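You operate a simulated robot arm through the tools that you are given. There is no shell and no other tool. Be economical: measure what you need, move in short steps, check, and stop when the job is done.

You run a simulated robot arm. Do the job below in one go: nothing can be reset, and whatever is moved stays where it is left.

## Task
Clear the emergency stop and restart the cooling pump, then the gear pump.
Fine: both switches to OFF, stop button pulled out, RESET pressed.
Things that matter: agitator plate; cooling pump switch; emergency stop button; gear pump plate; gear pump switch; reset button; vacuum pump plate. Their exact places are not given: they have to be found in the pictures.

Only the result counts: the job must be done as asked and must still hold three seconds after the hand-in. Knocking over, shifting, dropping, spilling or breaking anything else fails it.

## Robot
A 7-joint arm with a two-finger parallel gripper on a trunk, on a base that drives. Base frame: it is fixed to the floor where the robot stands at the start and does not move with it; the origin is under the middle of the robot, x ahead of it, y to its left, z up. Readings come in m, degrees, newtons and seconds.
Its first joint turns from -166.0 to 166.0 degrees. Places, roughly: agitator plate [0.7, 0, 1.2]; cooling pump switch [0.8, -0.1, 1.2]; emergency stop button [0.6, 0.3, 1.1]; gear pump plate [0.8, 0, 1.2]; gear pump switch [0.8, 0, 1.2]; reset button [0.9, 0.4, 1.3]; vacuum pump plate [0.8, 0.4, 1.2]. Payload 1.57 kg.
The tool frame sits at the grasp point between the pads (the TCP): z along the fingers, y along the line on which they close. The tips reach 0.03 m beyond it. The gripper opens to 0.11 m. The fingers are 0.024 m wide and 0.012 m thick; the gripper's body (0.048 by 0.112 m) begins 0.078 m behind the TCP.
Orientation is that of the tool frame in the base frame, as a unit quaternion [x, y, z, w]. With the fingers straight down and closing along the base's y, the tool's x points along the base's -x, its y along +y and its z along -z.

## Interface
- The arm moves only by the tool arm_command. Its argument "rows" is a list of rows, each a list of 3 entries, a list of its own where there are three numbers: the opening, from 0 (shut) to 1 (fully open), then the shift along the base's x, y, z in units of 40 mm (1.0 is 40 mm), then the turn, a rotation vector about the base's x, y, z in units of 6 degrees (1.0 is 6 degrees). In form: [[claw, [tx, ty, tz], [rx, ry, rz]], ...]. A call has 1 to 20 rows; each row shifts and turns the commanded pose from where the row before left it. A call with a number of a shift or a turn outside -1 to 1 is refused whole. Each row takes 0.2 s and may step no farther than 0.05 m and 8.6 degrees from the row before; otherwise, or with a gripper value out of range, the whole call is refused. Where a pose cannot be reached the arm comes as near as it can. A force on the tool above 90 N (or 10 N above the force at the start of the call, whichever is more), or a blocked arm, ends the call early, and 0.2 s more pass. The fingers move at their own pace (about 0.108 m/s each) and stop on an object; they squeeze with about 32 N. The grip force told is the motor's: it shows also when the fingers shut on nothing. Time passes only in rows, and 0.2 s behind the last, so rows that do not move let the fingers close. The reply holds the time, the measured pose of the TCP, the force on the tool along the base axes, the opening and the grip force, in the units named above and with some noise, with the torque about the TCP (base axes, N m) and any sound that the robot's microphone picked up.
- Cameras (640 x 400 px; columns grow to the right, rows downward): "scene" is now at [0.5131, 0.1867, 1.5177]; the picture's right is [-0.13, -0.99, 0.00], its down [-0.52, 0.07, -0.85] and it looks along [0.84, -0.11, -0.53] (base axes); focal length 214 px, centre (320, 200). "wrist" rides on the gripper at [0.07, 0.016, -0.141] in the tool frame; the picture's right is [-0.23, 0.97, 0.00], its down [-0.86, -0.20, -0.48] and it looks along [-0.47, -0.11, 0.88] (tool axes); focal length 222 px, centre (320, 200).
- camera(camera): a new picture of that camera. No time passes.
- slide_trunk(by): slides the trunk up (or, below 0, down) by that many m; the arm and the scene camera ride with it, the base frame stays. It gives what a move gives, with no picture.
- base_move(legs): drives the robot by 1 to 6 legs, each [ahead, left, turn to the left] in m, m and degrees, along the robot's own axes; the way and the turn of a leg run together, so that a leg with both is an arc; at most 1.5 m and 180 degrees a leg. The arm and the cameras ride along, it lands a little off, and it stops where it bumps. It gives what a move gives.
- turn_head(pan, tilt): turns the head with the scene camera to pan (to the left, within 103 degrees either way) and tilt (down, from -29 to 69), counted from straight ahead of the robot. It gives what a move gives.
- point_at(camera, pixels): for up to 12 pixels [column, row] of the newest picture of that camera ("zoom" is the newest enlarged one), the place [x, y, z] in the base frame of the surface seen there, good to about 0.002 m. No time passes.
- enlarge(camera, box): a new picture of the part [left, top, right, bottom] of that camera's present view, enlarged. No time passes.
- sign_off(): hands the job in; it is judged then, once.

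Keep the steps short. Do not move on a guess: measure, check each grasp and each placing, and mend mistakes. In all there are 80 turns and 68 pictures (those below and enlarged ones count). Leave the gripper open and the arm clear of the work at the hand-in unless told otherwise, and finish with a single line.

The tools are called after ">>>" as name(argument=value, ...) on one line, values as JSON. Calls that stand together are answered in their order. arm_command: Moves the arm, as the interface text tells. Its arguments: {"type":"object","properties":{"rows":{"type":"array"}},"required":["rows"]} The other tools are called the same way: slide_trunk (by) slides the trunk up or down; base_move (legs) drives the base; turn_head (pan, tilt) turns the head that bears the scene camera; camera (camera) takes a picture; point_at (camera, pixels) gives the place of the surface under pixels of a picture; enlarge (camera, box) takes an enlarged picture of a part of a camera's view; sign_off () hands the job in.

At the start:

```text
clock: 0.0
tcp_pos: [0.6817, 0.1336, 1.4518]
ee_rot: [0.0, 1.0, 0.001, 0.001]
ft_force: [0.5, 0.2, -0.1]
wrist_torque: [0.02, 0.0, -0.01]
gripper_width: 0.1101
grip_force: 0.0
trunk travel left (down, up): [-0.55, 0.06]
robot x, y, heading: [-0.0005, -0.0002, 0.1]
head pan, tilt: [-7.5, 31.9]
```

scene: 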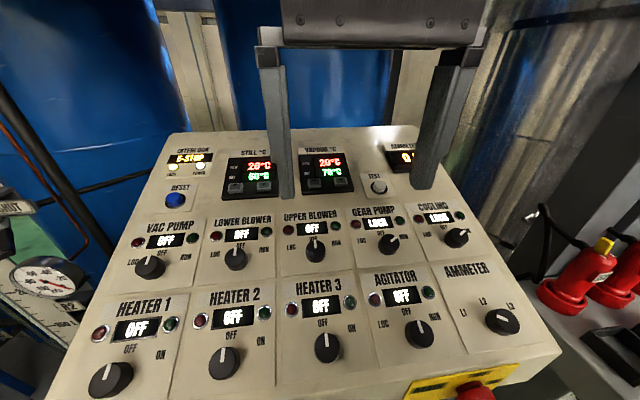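
wrist: 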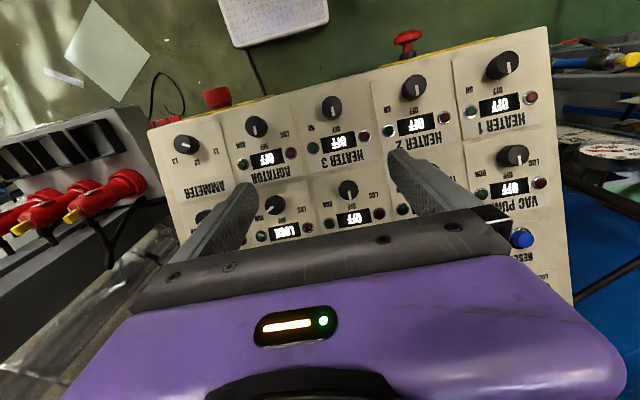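

I see the panel with red knobs at its near edge. I'll tilt the head down to see them and enlarge the panel parts.

>>> enlarge(camera="scene", box=[320, 190, 560, 340])

>>> enlarge(camera="scene", box=[80, 130, 320, 280])

>>> enlarge(camera="wrist", box=[150, 0, 550, 250])

>>> turn_head(pan=-7.5, tilt=62)

>>> camera(camera="scene")

```text
2.67 times, centred on (440, 265) of scene
```

zoom: 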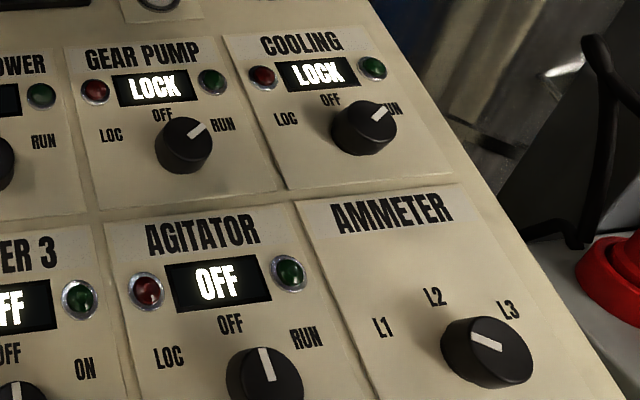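

```text
2.67 times, centred on (200, 205) of scene
```

zoom: 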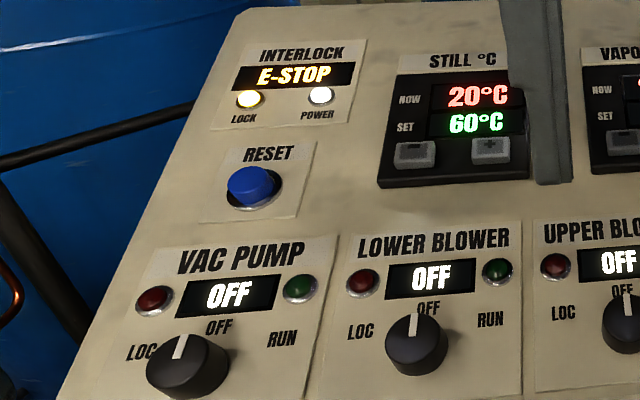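

```text
1.60 times, centred on (350, 125) of wrist
```

zoom: 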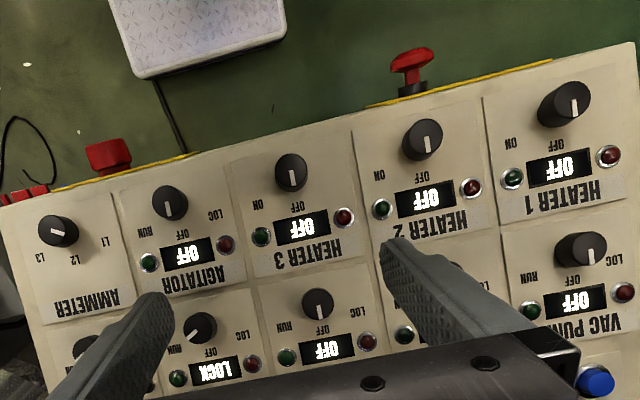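

```text
clock: 0.9
tcp_pos: [0.6807, 0.1336, 1.4516]
ee_rot: [-0.001, 1.0, -0.001, 0.0]
ft_force: [0.6, 0.4, -0.7]
wrist_torque: [0.02, 0.04, 0.02]
gripper_width: 0.1097
grip_force: 0.0
trunk travel left (down, up): [-0.55, 0.06]
robot x, y, heading: [0.0014, -0.0003, 0.2]
head pan, tilt: [-7.5, 62.0]
```

```text
62 pictures are left
```

scene: 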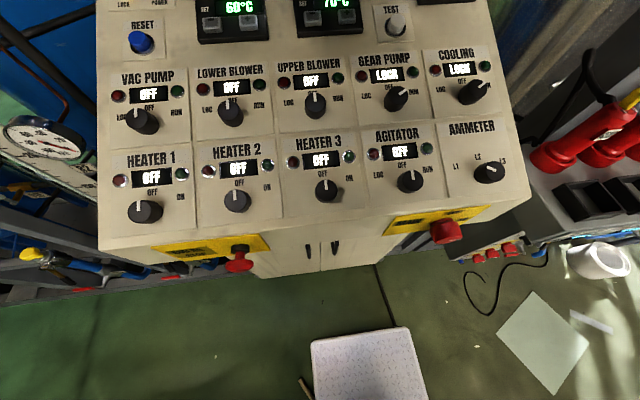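

Two red knobs sit on yellow plates at the front: (240,260) and (445,232). I'll enlarge both and measure points.

>>> enlarge(camera="scene", box=[140, 200, 300, 300])

>>> point_at(camera="scene", pixels=[[240, 266], [240, 250], [445, 232], [445, 222], [396, 98], [472, 92], [141, 42], [270, 200], [270, 60], [160, 245], [260, 262], [440, 60]])

>>> enlarge(camera="scene", box=[360, 180, 520, 280])

```text
4.00 times, centred on (220, 250) of scene
```

zoom: 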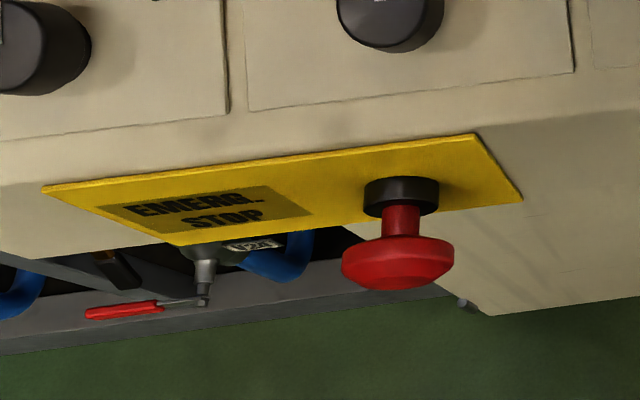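

```text
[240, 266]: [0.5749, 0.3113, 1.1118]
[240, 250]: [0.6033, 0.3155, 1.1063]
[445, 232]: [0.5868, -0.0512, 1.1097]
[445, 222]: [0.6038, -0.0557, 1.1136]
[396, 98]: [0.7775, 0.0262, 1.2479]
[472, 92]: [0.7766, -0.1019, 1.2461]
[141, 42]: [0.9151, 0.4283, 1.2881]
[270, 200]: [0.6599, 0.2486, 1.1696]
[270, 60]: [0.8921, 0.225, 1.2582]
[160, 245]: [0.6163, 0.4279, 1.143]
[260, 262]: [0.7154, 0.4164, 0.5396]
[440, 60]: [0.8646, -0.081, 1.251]
```

```text
4.00 times, centred on (440, 230) of scene
```

zoom: 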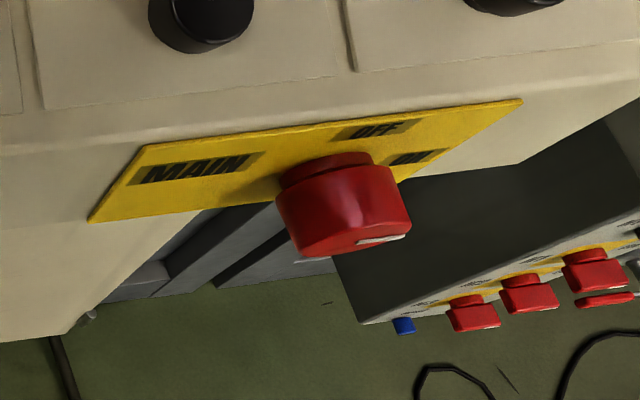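

The left button (0.575, 0.311, 1.11) is labelled EMERG. STOP; the right one is a MAIN switch, to be left alone. Now I'll measure the switches and panel slope in a magnified view.

>>> enlarge(camera="scene", box=[352, 40, 512, 140])

>>> point_at(camera="scene", pixels=[[108, 160], [90, 90], [116, 232], [420, 210], [510, 200], [484, 50], [350, 125], [432, 118], [270, 130], [195, 130], [375, 30], [180, 60]])

```text
4.00 times, centred on (432, 90) of scene
```

zoom: 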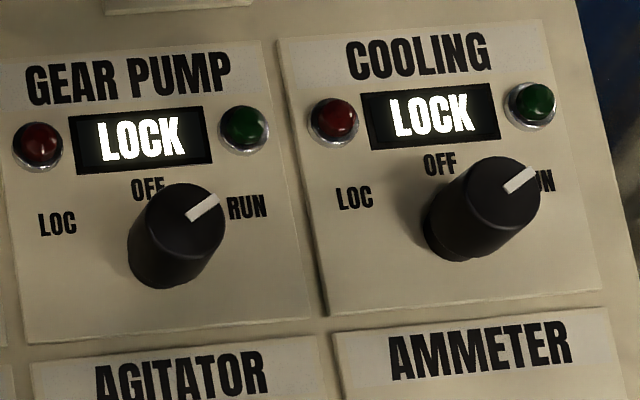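

```text
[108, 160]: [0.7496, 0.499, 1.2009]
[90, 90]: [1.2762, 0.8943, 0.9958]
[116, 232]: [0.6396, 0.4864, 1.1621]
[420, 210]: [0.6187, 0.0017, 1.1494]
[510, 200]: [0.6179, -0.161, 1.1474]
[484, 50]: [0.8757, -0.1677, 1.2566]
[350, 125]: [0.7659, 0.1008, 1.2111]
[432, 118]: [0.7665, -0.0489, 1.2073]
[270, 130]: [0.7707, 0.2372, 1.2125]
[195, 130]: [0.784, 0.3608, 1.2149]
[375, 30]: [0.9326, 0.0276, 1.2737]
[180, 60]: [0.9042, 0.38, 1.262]
```

>>> point_at(camera="zoom", pixels=[[184, 216], [150, 215], [220, 215], [184, 188], [178, 245], [503, 190], [468, 190], [537, 190], [503, 160], [497, 225], [150, 280], [150, 310]])

>>> point_at(camera="zoom", pixels=[[148, 188], [440, 164], [57, 223], [354, 198], [248, 207], [130, 240], [222, 250], [426, 225], [460, 260], [530, 230], [535, 105], [240, 130]])

```text
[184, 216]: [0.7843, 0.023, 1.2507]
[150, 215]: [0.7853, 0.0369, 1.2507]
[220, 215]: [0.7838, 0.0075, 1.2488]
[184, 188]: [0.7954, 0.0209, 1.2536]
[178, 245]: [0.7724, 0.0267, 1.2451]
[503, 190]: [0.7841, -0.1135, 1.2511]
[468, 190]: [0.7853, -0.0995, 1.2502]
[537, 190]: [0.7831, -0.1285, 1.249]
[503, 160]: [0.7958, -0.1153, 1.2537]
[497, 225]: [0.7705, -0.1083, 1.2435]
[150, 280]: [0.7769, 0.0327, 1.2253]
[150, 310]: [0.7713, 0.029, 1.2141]
```

```text
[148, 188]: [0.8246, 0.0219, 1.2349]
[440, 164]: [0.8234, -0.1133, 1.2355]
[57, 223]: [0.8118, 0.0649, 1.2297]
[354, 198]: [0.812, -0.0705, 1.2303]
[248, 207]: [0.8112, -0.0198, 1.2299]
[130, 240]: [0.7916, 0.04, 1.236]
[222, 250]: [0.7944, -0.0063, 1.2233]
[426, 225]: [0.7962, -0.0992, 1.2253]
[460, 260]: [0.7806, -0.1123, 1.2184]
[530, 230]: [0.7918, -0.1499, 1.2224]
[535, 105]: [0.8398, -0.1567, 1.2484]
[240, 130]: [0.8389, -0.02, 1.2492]
```

Panel slope is about 21°; normal ≈ (-0.36, 0, 0.93). Gear knob top ≈ (0.784, 0.0225, 1.250), cooling ≈ (0.784, -0.1135, 1.2505); about 31 mm wide and 30 mm high. I'll hover above the gear knob, tilted square to the panel, with the gripper half open.

>>> arm_command(rows=[[0.5, [0.41, -0.556, -0.728], [0, -0.708, 0]], [0.5, [0.41, -0.556, -0.728], [0, -0.708, 0]], [0.5, [0.41, -0.556, -0.728], [0, -0.708, 0]], [0.5, [0.41, -0.556, -0.728], [0, -0.708, 0]], [0.5, [0.41, -0.556, -0.728], [0, -0.708, 0]], [0.5, [0, 0, 0], [0, 0, 0]]])

>>> camera(camera="wrist")

>>> camera(camera="scene")

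```text
clock: 2.4
tcp_pos: [0.7687, 0.0227, 1.3033]
ee_rot: [0.0, 0.983, -0.001, 0.184]
ft_force: [0.0, -0.6, 0.1]
wrist_torque: [0.01, 0.01, -0.01]
gripper_width: 0.0551
grip_force: 0.1
trunk travel left (down, up): [-0.55, 0.06]
robot x, y, heading: [0.0008, 0.0013, -0.0]
head pan, tilt: [-7.5, 62.0]
```

```text
58 pictures are left
```

wrist: 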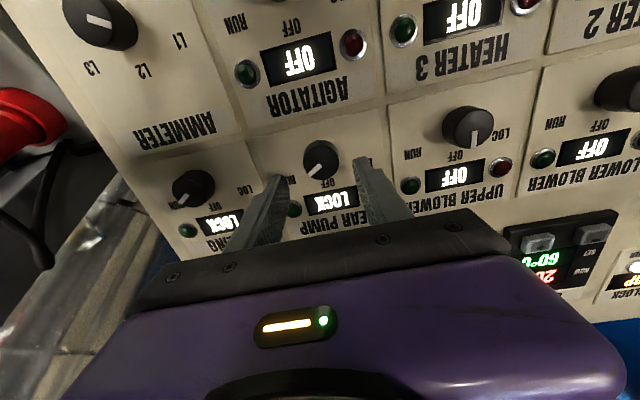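

```text
57 pictures are left
```

scene: 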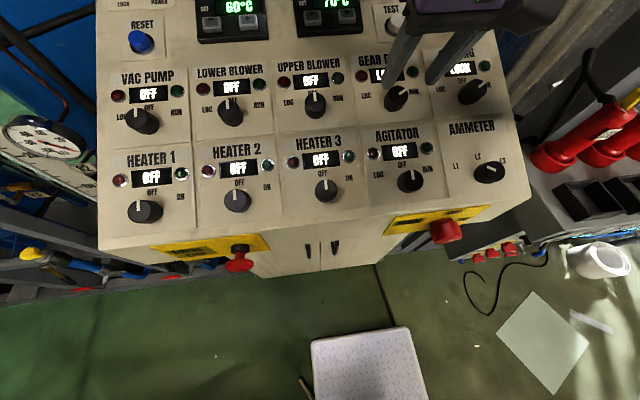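

Hover is good. Now I'll come down along the panel normal so the fingers straddle the knob (TCP ≈ (0.7816, 0.0225, 1.257)), then close.

>>> arm_command(rows=[[0.5, [0.06, 0, -0.39], [0, 0, 0]], [0.5, [0.13, 0, -0.385], [0, 0, 0]], [0.5, [0.13, 0, -0.385], [0, 0, 0]], [0.5, [0, 0, 0], [0, 0, 0]]])

>>> camera(camera="wrist")

```text
clock: 3.4
tcp_pos: [0.7772, 0.0236, 1.2587]
ee_rot: [0.001, 0.983, 0.0, 0.185]
ft_force: [-0.1, -0.2, 0.1]
wrist_torque: [-0.01, -0.03, -0.02]
gripper_width: 0.055
grip_force: 0.0
trunk travel left (down, up): [-0.55, 0.06]
robot x, y, heading: [0.0008, -0.0039, 0.1]
head pan, tilt: [-7.5, 62.0]
```

```text
56 pictures are left
```

wrist: 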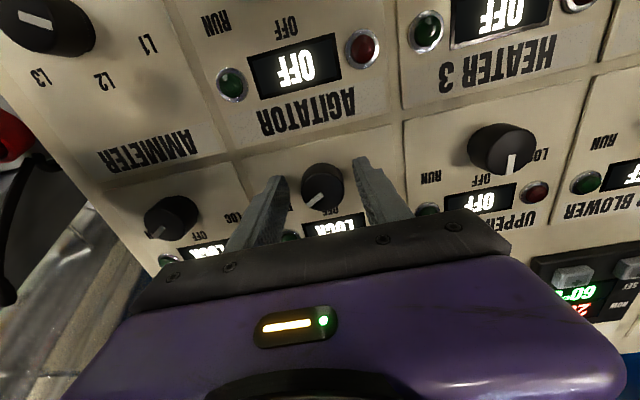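

The knob at (322,187) is centred between the tips. A small shift of about 5 mm up the panel, then close.

>>> arm_command(rows=[[0.5, [0.12, -0.02, -0.06], [0, 0, 0]], [0.5, [0, 0, 0], [0, 0, 0]], [0.2, [0, 0, 0], [0, 0, 0]], [0.1, [0, 0, 0], [0, 0, 0]], [0.1, [0, 0, 0], [0, 0, 0]]])

>>> camera(camera="wrist")

```text
clock: 4.5
tcp_pos: [0.7806, 0.0244, 1.2565]
ee_rot: [-0.001, 0.983, 0.0, 0.184]
ft_force: [0.5, 13.0, -0.5]
wrist_torque: [0.57, -0.13, 0.25]
gripper_width: 0.0348
grip_force: 41.9
trunk travel left (down, up): [-0.55, 0.06]
robot x, y, heading: [-0.0004, 0.0027, -0.1]
head pan, tilt: [-7.5, 62.0]
```

```text
55 pictures are left
```

wrist: 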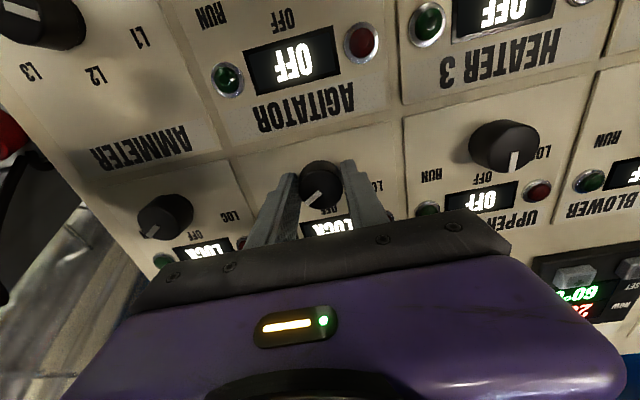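

Gripped at 34.8 mm with 42 N. A side force of 13 N says I'm ~1 mm off in y; I'll ease +y and turn counter-clockwise about the normal, first 30°.

>>> arm_command(rows=[[0.1, [0, 0.03, 0], [-0.362, 0, 0.932]], [0.1, [0, 0, 0], [-0.362, 0, 0.932]], [0.1, [0, 0, 0], [-0.362, 0, 0.932]], [0.1, [0, 0, 0], [-0.362, 0, 0.932]], [0.1, [0, 0, 0], [-0.362, 0, 0.932]], [0.1, [0, 0, 0], [0, 0, 0]]])

>>> enlarge(camera="scene", box=[352, 40, 512, 140])

>>> camera(camera="wrist")

```text
clock: 6.0
tcp_pos: [0.7814, 0.0228, 1.2577]
ee_rot: [-0.253, 0.95, -0.049, 0.178]
ft_force: [7.8, -1.4, 4.4]
wrist_torque: [-0.27, -0.1, -0.12]
gripper_width: 0.0347
grip_force: 42.0
trunk travel left (down, up): [-0.55, 0.06]
robot x, y, heading: [0.003, -0.0001, -0.2]
head pan, tilt: [-7.5, 62.0]
```

```text
4.00 times, centred on (432, 90) of scene
```

zoom: 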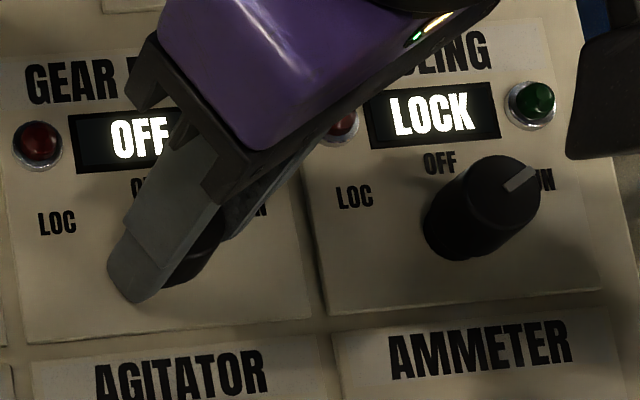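

```text
53 pictures are left
```

wrist: 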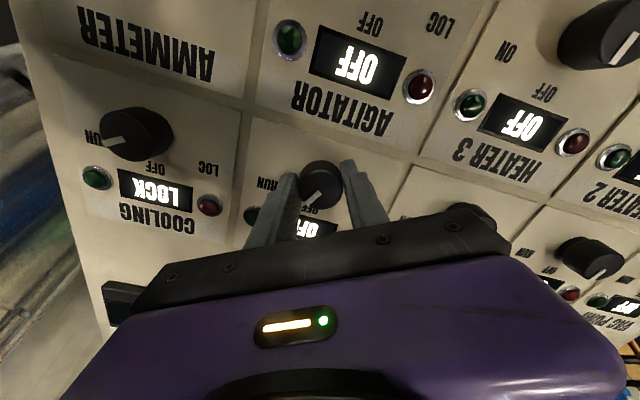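

The gear display reads OFF already. The RUN position was about 60° from upright, so I continue 24° more and compare the pointer.

>>> arm_command(rows=[[0.1, [0, 0, 0], [-0.362, 0, 0.932]], [0.1, [0, 0, 0], [-0.362, 0, 0.932]], [0.1, [0, 0, 0], [-0.362, 0, 0.932]], [0.1, [0, 0, 0], [-0.362, 0, 0.932]], [0.1, [0, 0, 0], [0, 0, 0]]])

>>> enlarge(camera="wrist", box=[220, 100, 460, 250])

```text
clock: 7.2
tcp_pos: [0.7826, 0.022, 1.256]
ee_rot: [-0.446, 0.876, -0.084, 0.165]
ft_force: [17.7, -10.4, 8.3]
wrist_torque: [-0.75, -0.11, -0.35]
gripper_width: 0.0346
grip_force: 41.5
trunk travel left (down, up): [-0.55, 0.06]
robot x, y, heading: [-0.0029, 0.0005, -0.0]
head pan, tilt: [-7.5, 62.0]
```

```text
2.67 times, centred on (340, 175) of wrist
```

zoom: 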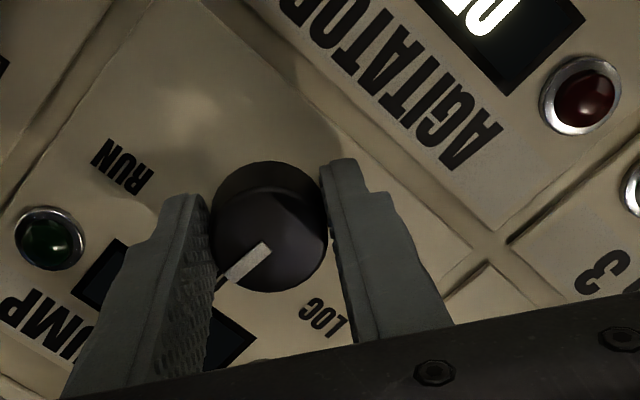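

The pointer now faces the OFF label. I'll release, back away along the normal, and turn back to the neutral yaw.

>>> arm_command(rows=[[0.5, [0, 0, 0], [0, 0, 0]], [0.5, [0, 0, 0], [0, 0, 0]], [0.5, [-0.36, 0, 0.93], [0, 0, 0]], [0.5, [-0.36, 0, 0.93], [0.362, 0, -0.932]], [0.5, [0, 0, 0], [0.362, 0, -0.932]], [0.5, [0, 0, 0], [0.362, 0, -0.932]], [0.5, [0, 0, 0], [0.362, 0, -0.932]], [0.5, [0, -0.85, 0], [0.362, 0, -0.932]], [0.5, [0, -0.85, 0], [0.362, 0, -0.932]], [0.5, [0, -0.85, 0], [0.362, 0, -0.932]], [0.5, [0, -0.85, 0], [0.362, 0, -0.932]], [0.5, [0, 0, 0], [0.362, 0, -0.932]], [0.5, [0, 0, 0], [0, 0, 0]]])

>>> camera(camera="scene")

>>> camera(camera="wrist")

```text
clock: 9.9
tcp_pos: [0.7511, -0.1123, 1.3302]
ee_rot: [0.001, 0.983, 0.0, 0.184]
ft_force: [-0.3, -0.2, -0.4]
wrist_torque: [0.0, 0.0, 0.05]
gripper_width: 0.0546
grip_force: 0.1
trunk travel left (down, up): [-0.55, 0.06]
robot x, y, heading: [-0.0012, -0.0006, 0.0]
head pan, tilt: [-7.5, 62.0]
```

```text
51 pictures are left
```

scene: 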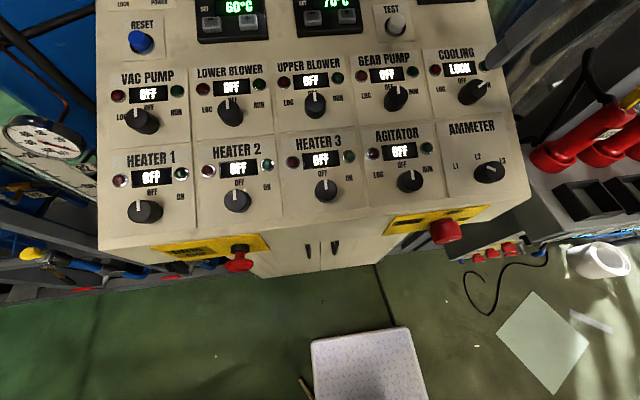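

```text
50 pictures are left
```

wrist: 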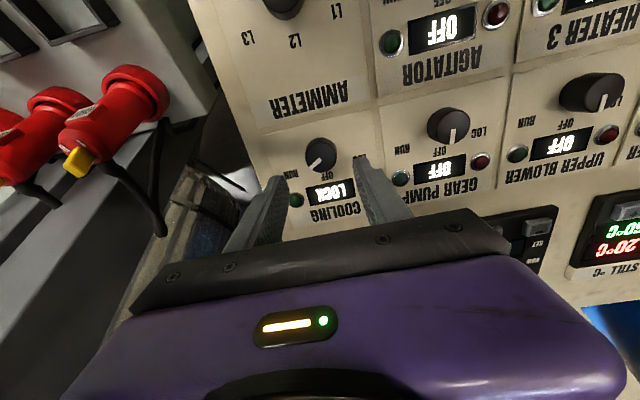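

Gear is OFF with the pointer upright. Now the cooling knob: descend the same way and grip.

>>> arm_command(rows=[[0.5, [0.36, 0, -0.93], [0, 0, 0]], [0.5, [0.18, 0, -0.465], [0, 0, 0]], [0.5, [0.18, 0, -0.465], [0, 0, 0]], [0.5, [0, 0, 0], [0, 0, 0]], [0.1, [0, 0, 0], [0, 0, 0]], [0.1, [0, 0, 0], [0, 0, 0]], [0.1, [0, 0, 0], [0, 0, 0]]])

>>> camera(camera="wrist")

```text
clock: 11.6
tcp_pos: [0.7798, -0.1112, 1.2576]
ee_rot: [0.001, 0.983, 0.0, 0.184]
ft_force: [1.6, 7.4, -4.0]
wrist_torque: [0.26, -0.33, 0.12]
gripper_width: 0.0347
grip_force: 42.2
trunk travel left (down, up): [-0.55, 0.06]
robot x, y, heading: [0.0021, 0.0009, -0.0]
head pan, tilt: [-7.5, 62.0]
```

```text
49 pictures are left
```

wrist: 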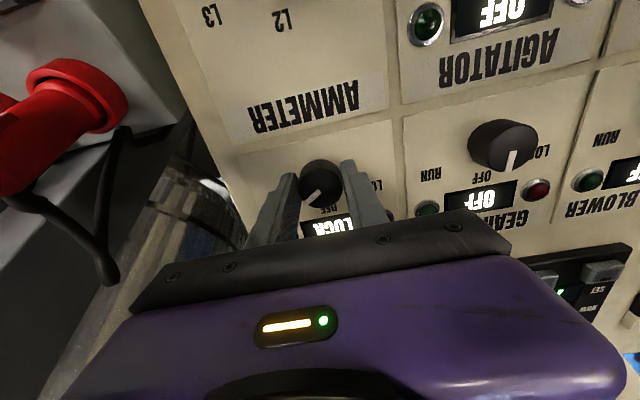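

Grip is good. I'll turn 54° counter-clockwise as with the gear pump, easing 1 mm toward -x... no, only a slight y ease, then look.

>>> arm_command(rows=[[0.1, [0, 0.015, 0], [-0.362, 0, 0.932]], [0.1, [0, 0, 0], [-0.362, 0, 0.932]], [0.1, [0, 0, 0], [-0.362, 0, 0.932]], [0.1, [0, 0, 0], [-0.362, 0, 0.932]], [0.1, [0, 0, 0], [-0.362, 0, 0.932]], [0.1, [0, 0, 0], [-0.362, 0, 0.932]], [0.1, [0, 0, 0], [-0.362, 0, 0.932]], [0.1, [0, 0, 0], [-0.362, 0, 0.932]], [0.1, [0, 0, 0], [-0.362, 0, 0.932]], [0.1, [0, 0, 0], [0, 0, 0]]])

>>> enlarge(camera="scene", box=[352, 40, 512, 140])

>>> enlarge(camera="wrist", box=[220, 100, 460, 250])

```text
clock: 13.8
tcp_pos: [0.7799, -0.1136, 1.2588]
ee_rot: [-0.444, 0.876, -0.086, 0.166]
ft_force: [21.0, -10.7, 27.3]
wrist_torque: [-0.38, -0.65, -0.2]
gripper_width: 0.0346
grip_force: 41.7
trunk travel left (down, up): [-0.55, 0.06]
robot x, y, heading: [0.0041, 0.0004, 0.1]
head pan, tilt: [-7.5, 62.0]
```

```text
4.00 times, centred on (432, 90) of scene
```

zoom: 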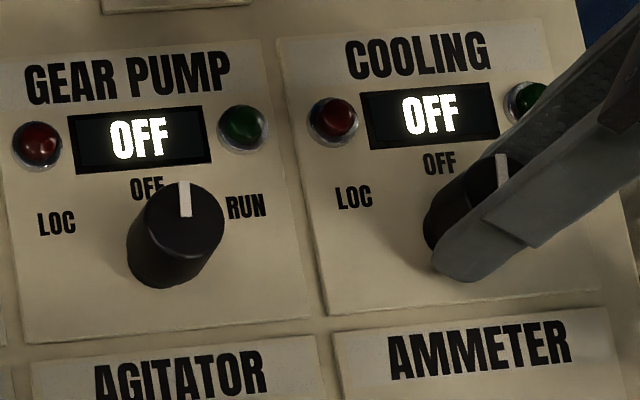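

```text
2.67 times, centred on (340, 175) of wrist
```

zoom: 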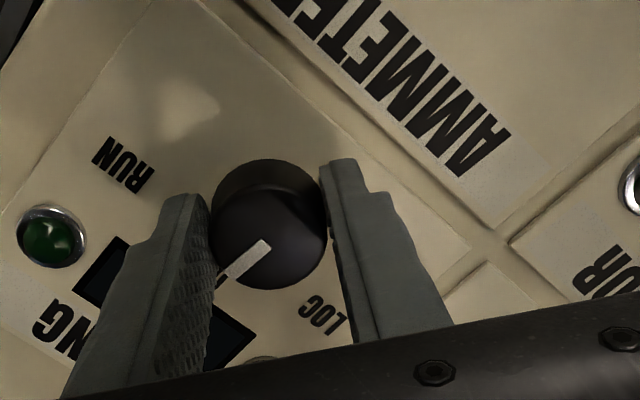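

Both displays read OFF. Release, retreat, turn back to neutral, and move toward the e-stop side at a safe height.

>>> arm_command(rows=[[0.5, [0, 0, 0], [0, 0, 0]], [0.5, [0, 0, 0], [0, 0, 0]], [0.5, [-0.36, 0, 0.93], [0, 0, 0]], [0.5, [-0.36, 0, 0.93], [0.362, 0, -0.932]], [0.5, [0, 0, 1], [0.362, 0, -0.932]], [0.5, [0, 0, 0.5], [0.362, 0, -0.932]], [0.5, [0, 0.9, 0], [0.362, 0, -0.932]], [0.5, [0, 1, 0], [0.362, 0, -0.932]], [0.5, [0, 1, 0], [0.362, 0, -0.932]], [0.5, [0, 1, 0], [0.362, 0, -0.932]], [0.5, [0, 1, 0], [0.362, 0, -0.932]], [0.5, [0, 1, 0], [0.362, 0, -0.932]], [0.5, [0, 1, 0], [0, 0.7, 0]], [0.5, [0, 1, 0], [0, 0.7, 0]], [0.5, [0, 1, 0], [0, 0.7, 0]], [0.5, [0, 1, 0], [0, 0.7, 0]], [0.5, [0, 0, 0], [0, 0.74, 0]], [0.5, [0, 0, 0], [0, 0, 0]]])

>>> camera(camera="scene")

>>> enlarge(camera="scene", box=[140, 200, 300, 300])

>>> point_at(camera="zoom", pixels=[[398, 255], [398, 280], [350, 265], [445, 265], [400, 222], [402, 205], [402, 183], [100, 190], [470, 145], [190, 235], [500, 190], [330, 200]])

```text
clock: 17.8
tcp_pos: [0.7927, 0.2645, 1.3882]
ee_rot: [0.029, 1.0, 0.0, 0.0]
ft_force: [-7.0, -0.1, 3.1]
wrist_torque: [0.04, -0.73, 0.03]
gripper_width: 0.0552
grip_force: 0.0
trunk travel left (down, up): [-0.55, 0.06]
robot x, y, heading: [0.0223, -0.0053, -1.9]
head pan, tilt: [-7.5, 62.0]
stopped in row 18: the arm was blocked; the commanded pose is now the measured one
```

```text
46 pictures are left
```

scene: 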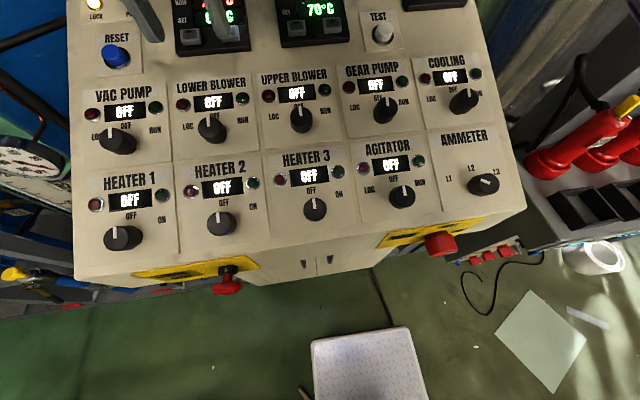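

```text
4.00 times, centred on (220, 250) of scene
```

zoom: 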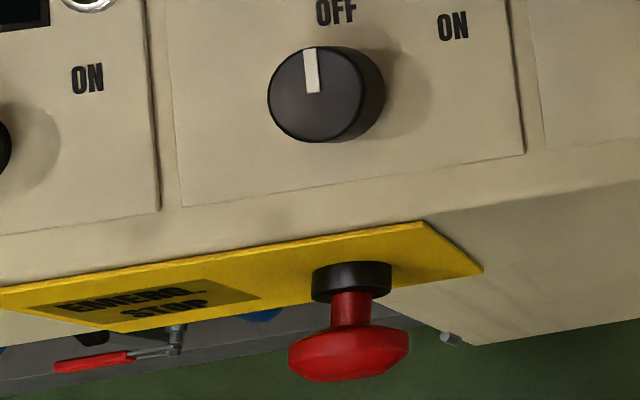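

```text
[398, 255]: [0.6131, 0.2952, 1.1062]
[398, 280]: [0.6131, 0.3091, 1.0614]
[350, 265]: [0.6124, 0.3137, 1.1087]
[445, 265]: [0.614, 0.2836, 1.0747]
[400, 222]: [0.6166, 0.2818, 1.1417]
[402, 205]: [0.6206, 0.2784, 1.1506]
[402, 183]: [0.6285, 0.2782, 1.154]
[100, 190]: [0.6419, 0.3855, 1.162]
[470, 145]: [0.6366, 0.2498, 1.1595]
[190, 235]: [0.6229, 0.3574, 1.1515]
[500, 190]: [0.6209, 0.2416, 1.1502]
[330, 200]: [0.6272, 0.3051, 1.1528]
```

The arm was blocked at the end and the base shifted slightly. I need to see what's touching.

>>> camera(camera="wrist")

>>> turn_head(pan=10, tilt=15)

>>> camera(camera="scene")

```text
44 pictures are left
```

wrist: 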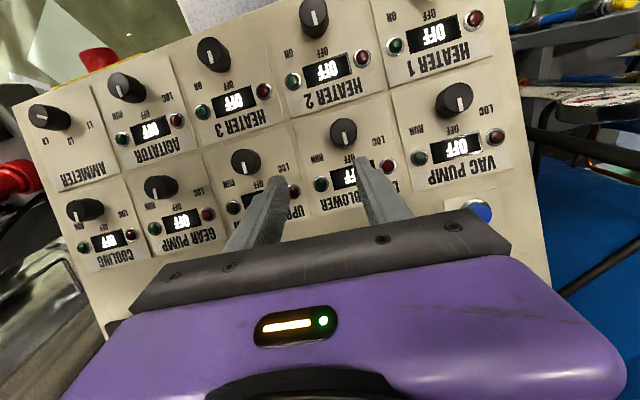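

```text
clock: 18.9
tcp_pos: [0.7914, 0.2645, 1.3891]
ee_rot: [0.027, 1.0, 0.002, 0.0]
ft_force: [-0.8, -0.1, -0.8]
wrist_torque: [-0.02, 0.0, 0.04]
gripper_width: 0.0548
grip_force: 0.1
trunk travel left (down, up): [-0.55, 0.06]
robot x, y, heading: [0.024, -0.0004, -1.5]
head pan, tilt: [10.0, 15.0]
```

```text
43 pictures are left
```

scene: 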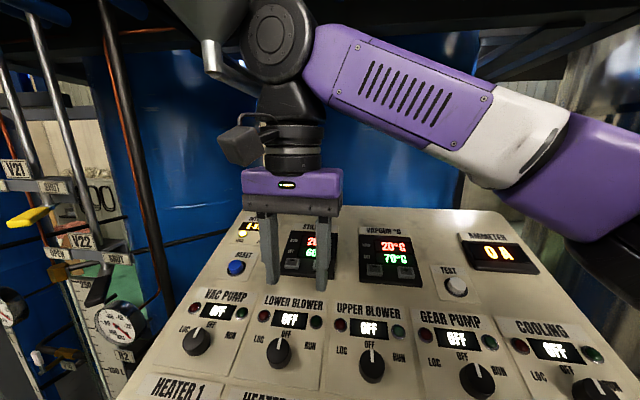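

The wrist likely touched the tank outlet behind the panel; contact force is now zero. I'll draw the arm back toward the robot, away from it.

>>> arm_command(rows=[[0.5, [-1, 0, 0], [0, 0, 0]], [0.5, [-1, 0, 0], [0, 0, 0]], [0.5, [-1, 0, 0], [0, 0, 0]], [0.5, [-1, 0, 0], [0, 0, 0]], [0.5, [-1, 0.4, 0], [0, 0, 0]], [0.5, [-0.5, 0.8, 0], [0, 0, 0]], [0.5, [0, 0, 0], [0, 0, 0]]])

>>> camera(camera="scene")

```text
clock: 20.5
tcp_pos: [0.5703, 0.3144, 1.3882]
ee_rot: [0.026, 1.0, 0.0, 0.001]
ft_force: [-0.2, 0.8, -0.7]
wrist_torque: [0.01, 0.01, -0.01]
gripper_width: 0.055
grip_force: 0.0
trunk travel left (down, up): [-0.55, 0.06]
robot x, y, heading: [0.0217, -0.0008, -1.8]
head pan, tilt: [10.0, 15.0]
```

```text
42 pictures are left
```

scene: 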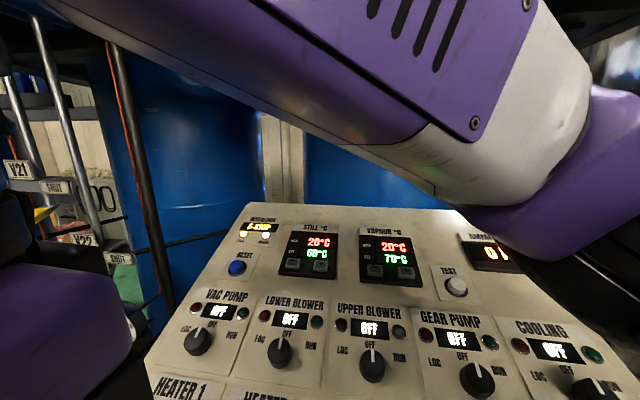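

Clear now. Tilt the head back down to measure the stop button.

>>> turn_head(pan=5, tilt=67)

>>> camera(camera="scene")

>>> camera(camera="wrist")

```text
clock: 21.7
tcp_pos: [0.5697, 0.3147, 1.3889]
ee_rot: [0.026, 1.0, 0.0, 0.0]
ft_force: [0.6, 0.1, 1.1]
wrist_torque: [0.01, 0.01, 0.0]
gripper_width: 0.0548
grip_force: 0.0
trunk travel left (down, up): [-0.55, 0.06]
robot x, y, heading: [0.0233, 0.0006, -1.8]
head pan, tilt: [5.0, 67.0]
```

```text
41 pictures are left
```

scene: 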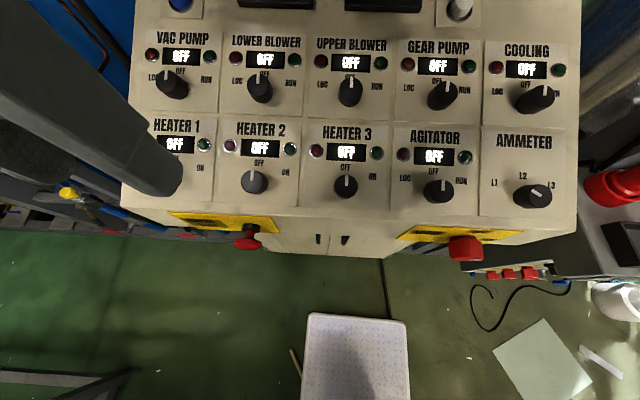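

```text
40 pictures are left
```

wrist: 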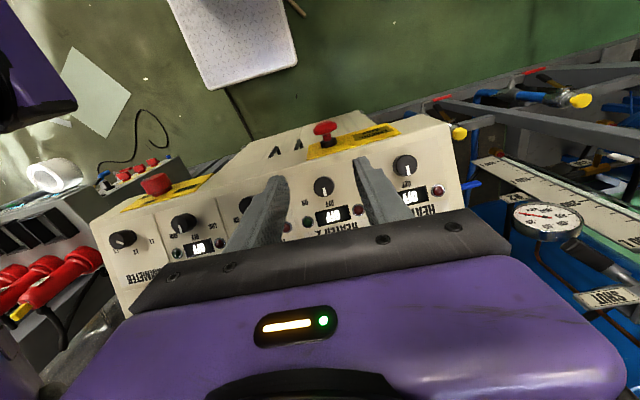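

>>> enlarge(camera="wrist", box=[270, 100, 430, 200])

>>> point_at(camera="zoom", pixels=[[215, 105], [180, 108], [265, 95], [215, 85], [225, 150], [228, 170], [160, 200], [500, 130], [510, 105], [165, 230], [350, 175], [215, 130]])

>>> enlarge(camera="scene", box=[160, 180, 320, 280])

```text
4.00 times, centred on (350, 150) of wrist
```

zoom: 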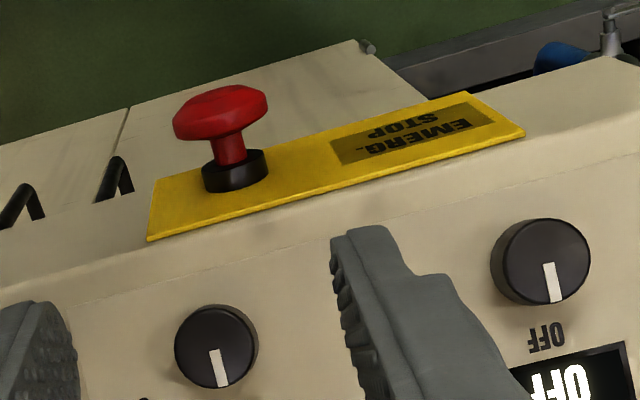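

```text
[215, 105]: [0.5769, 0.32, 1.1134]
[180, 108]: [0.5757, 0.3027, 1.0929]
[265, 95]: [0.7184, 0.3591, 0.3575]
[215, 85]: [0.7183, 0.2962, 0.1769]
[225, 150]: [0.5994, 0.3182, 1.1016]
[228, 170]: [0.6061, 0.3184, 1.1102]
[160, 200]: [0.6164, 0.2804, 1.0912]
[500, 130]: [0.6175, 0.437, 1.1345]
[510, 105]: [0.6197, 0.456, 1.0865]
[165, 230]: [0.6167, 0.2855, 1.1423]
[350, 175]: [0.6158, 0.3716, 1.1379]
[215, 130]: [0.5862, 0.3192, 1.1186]
```

```text
4.00 times, centred on (240, 230) of scene
```

zoom: 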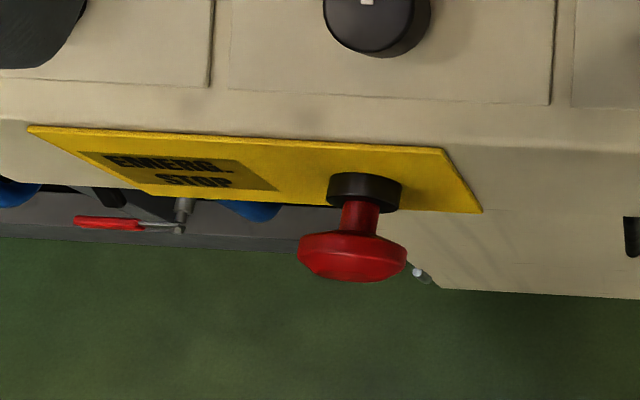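

The front face is vertical (x≈0.617). Now the exact cap dimensions from the scene zoom.

>>> point_at(camera="zoom", pixels=[[352, 240], [352, 255], [352, 270], [352, 276], [305, 250], [398, 250], [330, 240], [375, 245], [360, 215], [362, 200], [362, 180], [352, 236]])

```text
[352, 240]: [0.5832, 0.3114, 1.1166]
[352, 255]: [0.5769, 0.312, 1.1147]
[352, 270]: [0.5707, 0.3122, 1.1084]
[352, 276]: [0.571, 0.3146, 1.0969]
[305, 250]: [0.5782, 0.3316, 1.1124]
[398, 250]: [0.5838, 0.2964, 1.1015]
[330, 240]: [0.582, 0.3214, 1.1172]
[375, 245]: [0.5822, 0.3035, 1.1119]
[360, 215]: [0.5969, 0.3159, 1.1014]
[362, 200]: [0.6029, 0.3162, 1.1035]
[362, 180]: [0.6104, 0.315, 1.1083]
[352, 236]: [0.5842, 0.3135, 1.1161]
```

Cap centre ≈ (0.579, 0.3145, 1.097), ~40 mm wide, axis along −x. I'll come straight down over it with fingers closing along y, stopping above first.

>>> arm_command(rows=[[0.65, [0.22, 0, -0.95], [0, 0, 0.5]], [0.65, [0, 0, -0.95], [0, 0, 0]], [0.65, [0, 0, -0.95], [0, 0, 0]], [0.65, [0, 0, -0.95], [0, 0, 0]], [0.65, [0, 0, -0.95], [0, 0, 0]], [0.65, [0, 0, -0.95], [0, 0, 0]], [0.65, [0, 0, 0], [0, 0, 0]]])

>>> camera(camera="wrist")

>>> camera(camera="scene")

```text
clock: 23.3
tcp_pos: [0.5791, 0.3146, 1.1599]
ee_rot: [0.0, 1.0, 0.0, 0.002]
ft_force: [-0.3, 0.2, 0.4]
wrist_torque: [0.0, 0.01, 0.0]
gripper_width: 0.0717
grip_force: 0.0
trunk travel left (down, up): [-0.55, 0.06]
robot x, y, heading: [0.0237, 0.0031, -1.6]
head pan, tilt: [5.0, 67.0]
```

```text
37 pictures are left
```

wrist: 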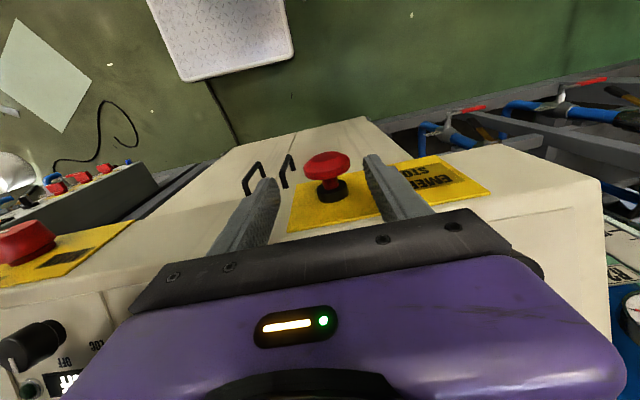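

```text
36 pictures are left
```

scene: 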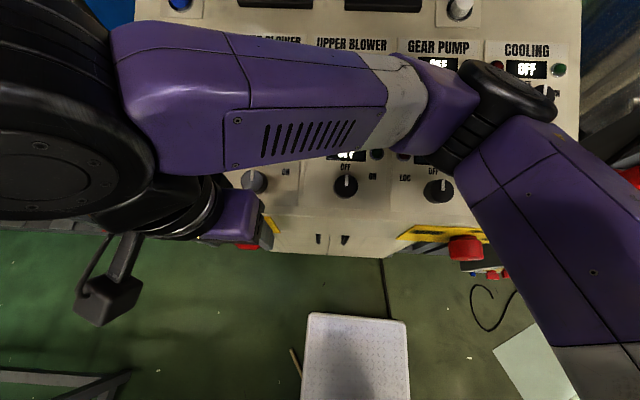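

The tips straddle the cap. The arm's links are over the panel, so I check their height before descending.

>>> point_at(camera="scene", pixels=[[500, 90], [430, 90], [390, 140], [300, 60], [270, 170], [460, 150], [220, 220], [480, 180]])

```text
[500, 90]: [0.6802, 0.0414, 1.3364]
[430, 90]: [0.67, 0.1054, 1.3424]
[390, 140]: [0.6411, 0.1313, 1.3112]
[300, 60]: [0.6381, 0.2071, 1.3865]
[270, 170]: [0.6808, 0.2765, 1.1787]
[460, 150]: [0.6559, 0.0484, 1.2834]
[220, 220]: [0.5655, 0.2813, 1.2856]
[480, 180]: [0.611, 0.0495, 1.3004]
```

The elbow is only a few cm above the agitator/gear area, so descending here is risky. I'll raise the arm, drive the base back 0.22 m so that the elbow stays off the panel, then return.

>>> arm_command(rows=[[0.65, [-0.2, 0, 0.95], [0, 0, 0]], [0.65, [-0.2, 0, 0.95], [0, 0, 0]], [0.65, [0, 0, 0.95], [0, 0, 0]], [0.65, [0, 0, 0.95], [0, 0, 0]], [0.65, [0, 0, 0.95], [0, 0, 0]], [0.65, [0, 0, 0.95], [0, 0, 0]]])

>>> base_move(legs=[[-0.22, 0, 1.7]])

>>> camera(camera="scene")

```text
clock: 24.7
tcp_pos: [0.5643, 0.3139, 1.3906]
ee_rot: [0.0, 1.0, 0.0, 0.001]
ft_force: [0.8, 0.4, -0.1]
wrist_torque: [0.01, 0.05, 0.03]
gripper_width: 0.0714
grip_force: 0.1
trunk travel left (down, up): [-0.55, 0.06]
robot x, y, heading: [0.024, 0.0005, -1.8]
head pan, tilt: [5.0, 67.0]
```

```text
clock: 25.9
tcp_pos: [0.5146, 0.3203, 1.3915]
ee_rot: [-0.003, 1.0, 0.0, 0.002]
ft_force: [-0.7, -0.4, 0.8]
wrist_torque: [-0.02, -0.02, 0.02]
gripper_width: 0.0718
grip_force: 0.1
trunk travel left (down, up): [-0.55, 0.06]
robot x, y, heading: [-0.024, -0.0006, -1.3]
head pan, tilt: [5.0, 67.0]
stopped in leg 1: the robot was blocked; the commanded pose is now the measured one
```

```text
35 pictures are left
```

scene: 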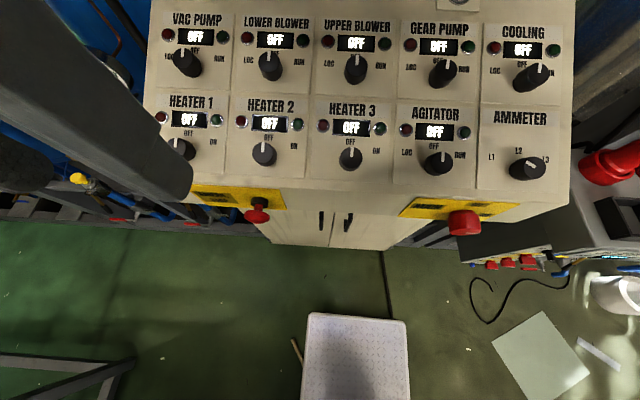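

The base was blocked after 5 cm by something behind. I'll look around before driving further.

>>> turn_head(pan=-100, tilt=45)

>>> camera(camera="scene")

>>> turn_head(pan=100, tilt=45)

>>> camera(camera="scene")

```text
clock: 27.7
tcp_pos: [0.514, 0.3203, 1.391]
ee_rot: [-0.002, 1.0, 0.0, 0.001]
ft_force: [0.5, 0.5, 0.4]
wrist_torque: [0.01, -0.02, 0.02]
gripper_width: 0.0717
grip_force: 0.1
trunk travel left (down, up): [-0.55, 0.06]
robot x, y, heading: [-0.0279, 0.0008, -1.5]
head pan, tilt: [-100.0, 45.0]
```

```text
34 pictures are left
```

scene: 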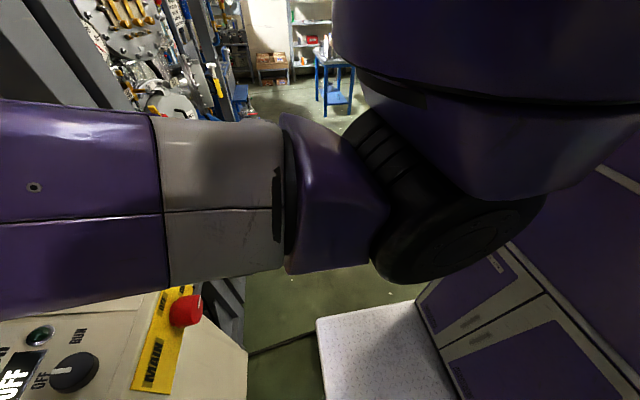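

```text
clock: 30.6
tcp_pos: [0.5155, 0.3201, 1.3903]
ee_rot: [-0.002, 1.0, 0.001, 0.0]
ft_force: [0.1, 0.1, 0.4]
wrist_torque: [-0.03, 0.01, -0.01]
gripper_width: 0.0715
grip_force: 0.1
trunk travel left (down, up): [-0.55, 0.06]
robot x, y, heading: [-0.022, 0.0046, -1.0]
head pan, tilt: [100.0, 45.0]
```

```text
33 pictures are left
```

scene: 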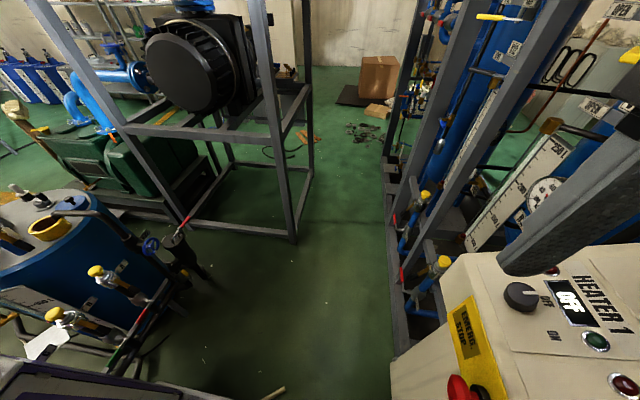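

I'll measure where the arm's elbow and shoulder are, from the right-hand view.

>>> turn_head(pan=-90, tilt=35)

>>> camera(camera="scene")

>>> point_at(camera="scene", pixels=[[100, 230], [220, 230], [330, 230], [440, 250], [440, 160], [520, 160], [560, 80], [380, 360], [340, 170], [400, 300], [600, 230], [250, 320]])

```text
clock: 33.4
tcp_pos: [0.5142, 0.3203, 1.3912]
ee_rot: [-0.003, 1.0, 0.0, 0.001]
ft_force: [0.1, 0.3, 0.5]
wrist_torque: [0.01, -0.02, 0.0]
gripper_width: 0.0715
grip_force: 0.0
trunk travel left (down, up): [-0.55, 0.06]
robot x, y, heading: [-0.023, 0.0053, -1.1]
head pan, tilt: [-90.0, 35.0]
```

```text
32 pictures are left
```

scene: 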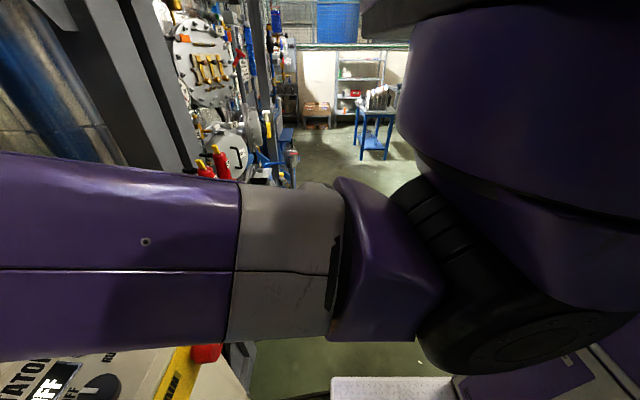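

```text
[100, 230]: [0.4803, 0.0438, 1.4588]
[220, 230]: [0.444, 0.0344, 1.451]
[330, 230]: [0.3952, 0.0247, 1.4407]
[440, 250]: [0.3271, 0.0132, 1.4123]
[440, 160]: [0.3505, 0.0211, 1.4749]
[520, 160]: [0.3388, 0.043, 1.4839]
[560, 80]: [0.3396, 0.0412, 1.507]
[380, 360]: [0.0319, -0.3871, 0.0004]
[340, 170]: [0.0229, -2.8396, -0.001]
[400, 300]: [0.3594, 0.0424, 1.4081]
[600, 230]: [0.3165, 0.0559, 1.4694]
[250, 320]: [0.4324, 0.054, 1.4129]
```

The upper arm runs forward at z≈1.42 from a shoulder near (0.3, 0). Driving about 0.33 m to the right would stretch the arm and take the elbow off the panel. I check that the right side is free.

>>> point_at(camera="scene", pixels=[[150, 80], [60, 100], [20, 60], [205, 170], [220, 160], [260, 20], [290, 170], [300, 360], [245, 355], [360, 385], [350, 230], [230, 180]])

>>> turn_head(pan=-60, tilt=60)

>>> camera(camera="scene")

```text
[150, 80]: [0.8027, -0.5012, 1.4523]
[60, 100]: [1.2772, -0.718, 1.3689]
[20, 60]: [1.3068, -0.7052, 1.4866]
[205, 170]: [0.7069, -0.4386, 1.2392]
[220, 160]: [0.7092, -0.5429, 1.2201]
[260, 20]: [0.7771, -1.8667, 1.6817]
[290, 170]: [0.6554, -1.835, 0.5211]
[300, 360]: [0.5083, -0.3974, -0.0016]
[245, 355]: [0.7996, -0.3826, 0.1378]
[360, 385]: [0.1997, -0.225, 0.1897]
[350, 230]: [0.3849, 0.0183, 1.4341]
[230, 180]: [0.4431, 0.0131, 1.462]
```

```text
clock: 34.4
tcp_pos: [0.5142, 0.3199, 1.3909]
ee_rot: [-0.002, 1.0, 0.0, 0.001]
ft_force: [1.0, -0.5, -0.3]
wrist_torque: [-0.03, 0.01, 0.0]
gripper_width: 0.0716
grip_force: 0.1
trunk travel left (down, up): [-0.55, 0.06]
robot x, y, heading: [-0.0263, 0.0008, -1.4]
head pan, tilt: [-60.0, 60.0]
```

```text
31 pictures are left
```

scene: 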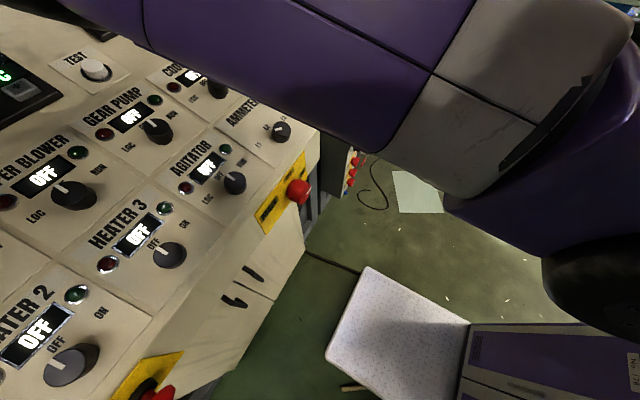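

>>> point_at(camera="scene", pixels=[[415, 185], [395, 172], [440, 212], [370, 200], [385, 205], [362, 268], [328, 350], [468, 325], [350, 388], [368, 160], [398, 212], [500, 255]])

```text
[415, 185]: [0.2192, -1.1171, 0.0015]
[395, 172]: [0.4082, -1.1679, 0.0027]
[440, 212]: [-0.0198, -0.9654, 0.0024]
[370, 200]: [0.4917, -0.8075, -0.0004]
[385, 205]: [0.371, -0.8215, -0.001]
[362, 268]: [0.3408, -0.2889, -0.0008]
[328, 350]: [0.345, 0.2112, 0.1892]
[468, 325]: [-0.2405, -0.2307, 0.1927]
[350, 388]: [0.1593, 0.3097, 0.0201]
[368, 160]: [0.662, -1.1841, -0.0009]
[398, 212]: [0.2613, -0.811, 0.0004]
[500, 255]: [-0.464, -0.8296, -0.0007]
```

The floor to the right is free to y≈−0.8. I drive 0.33 m right with the arm high.

>>> base_move(legs=[[0.015, -0.33, 0]])

>>> turn_head(pan=20, tilt=50)

>>> camera(camera="scene")

```text
clock: 36.5
tcp_pos: [0.5215, -0.0087, 1.3902]
ee_rot: [-0.003, 1.0, 0.001, 0.001]
ft_force: [0.0, 0.6, -0.2]
wrist_torque: [0.03, 0.05, -0.02]
gripper_width: 0.0715
grip_force: 0.1
trunk travel left (down, up): [-0.55, 0.06]
robot x, y, heading: [-0.0159, -0.3265, -1.8]
head pan, tilt: [-60.0, 60.0]
```

```text
clock: 38.1
tcp_pos: [0.5225, -0.0082, 1.3898]
ee_rot: [-0.003, 1.0, 0.0, 0.001]
ft_force: [0.5, 0.4, -0.7]
wrist_torque: [0.01, -0.02, -0.04]
gripper_width: 0.0714
grip_force: 0.0
trunk travel left (down, up): [-0.55, 0.06]
robot x, y, heading: [-0.0181, -0.3238, -1.2]
head pan, tilt: [20.0, 50.0]
```

```text
30 pictures are left
```

scene: 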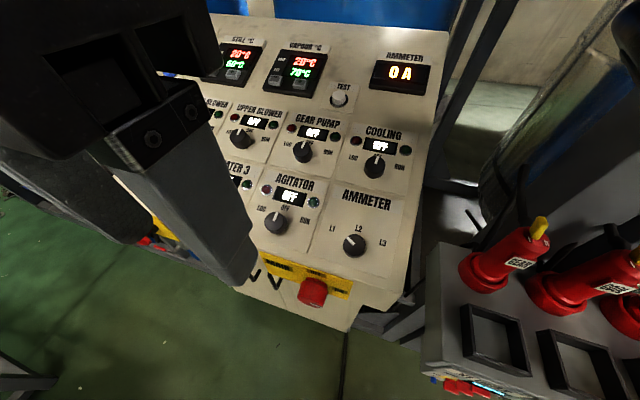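

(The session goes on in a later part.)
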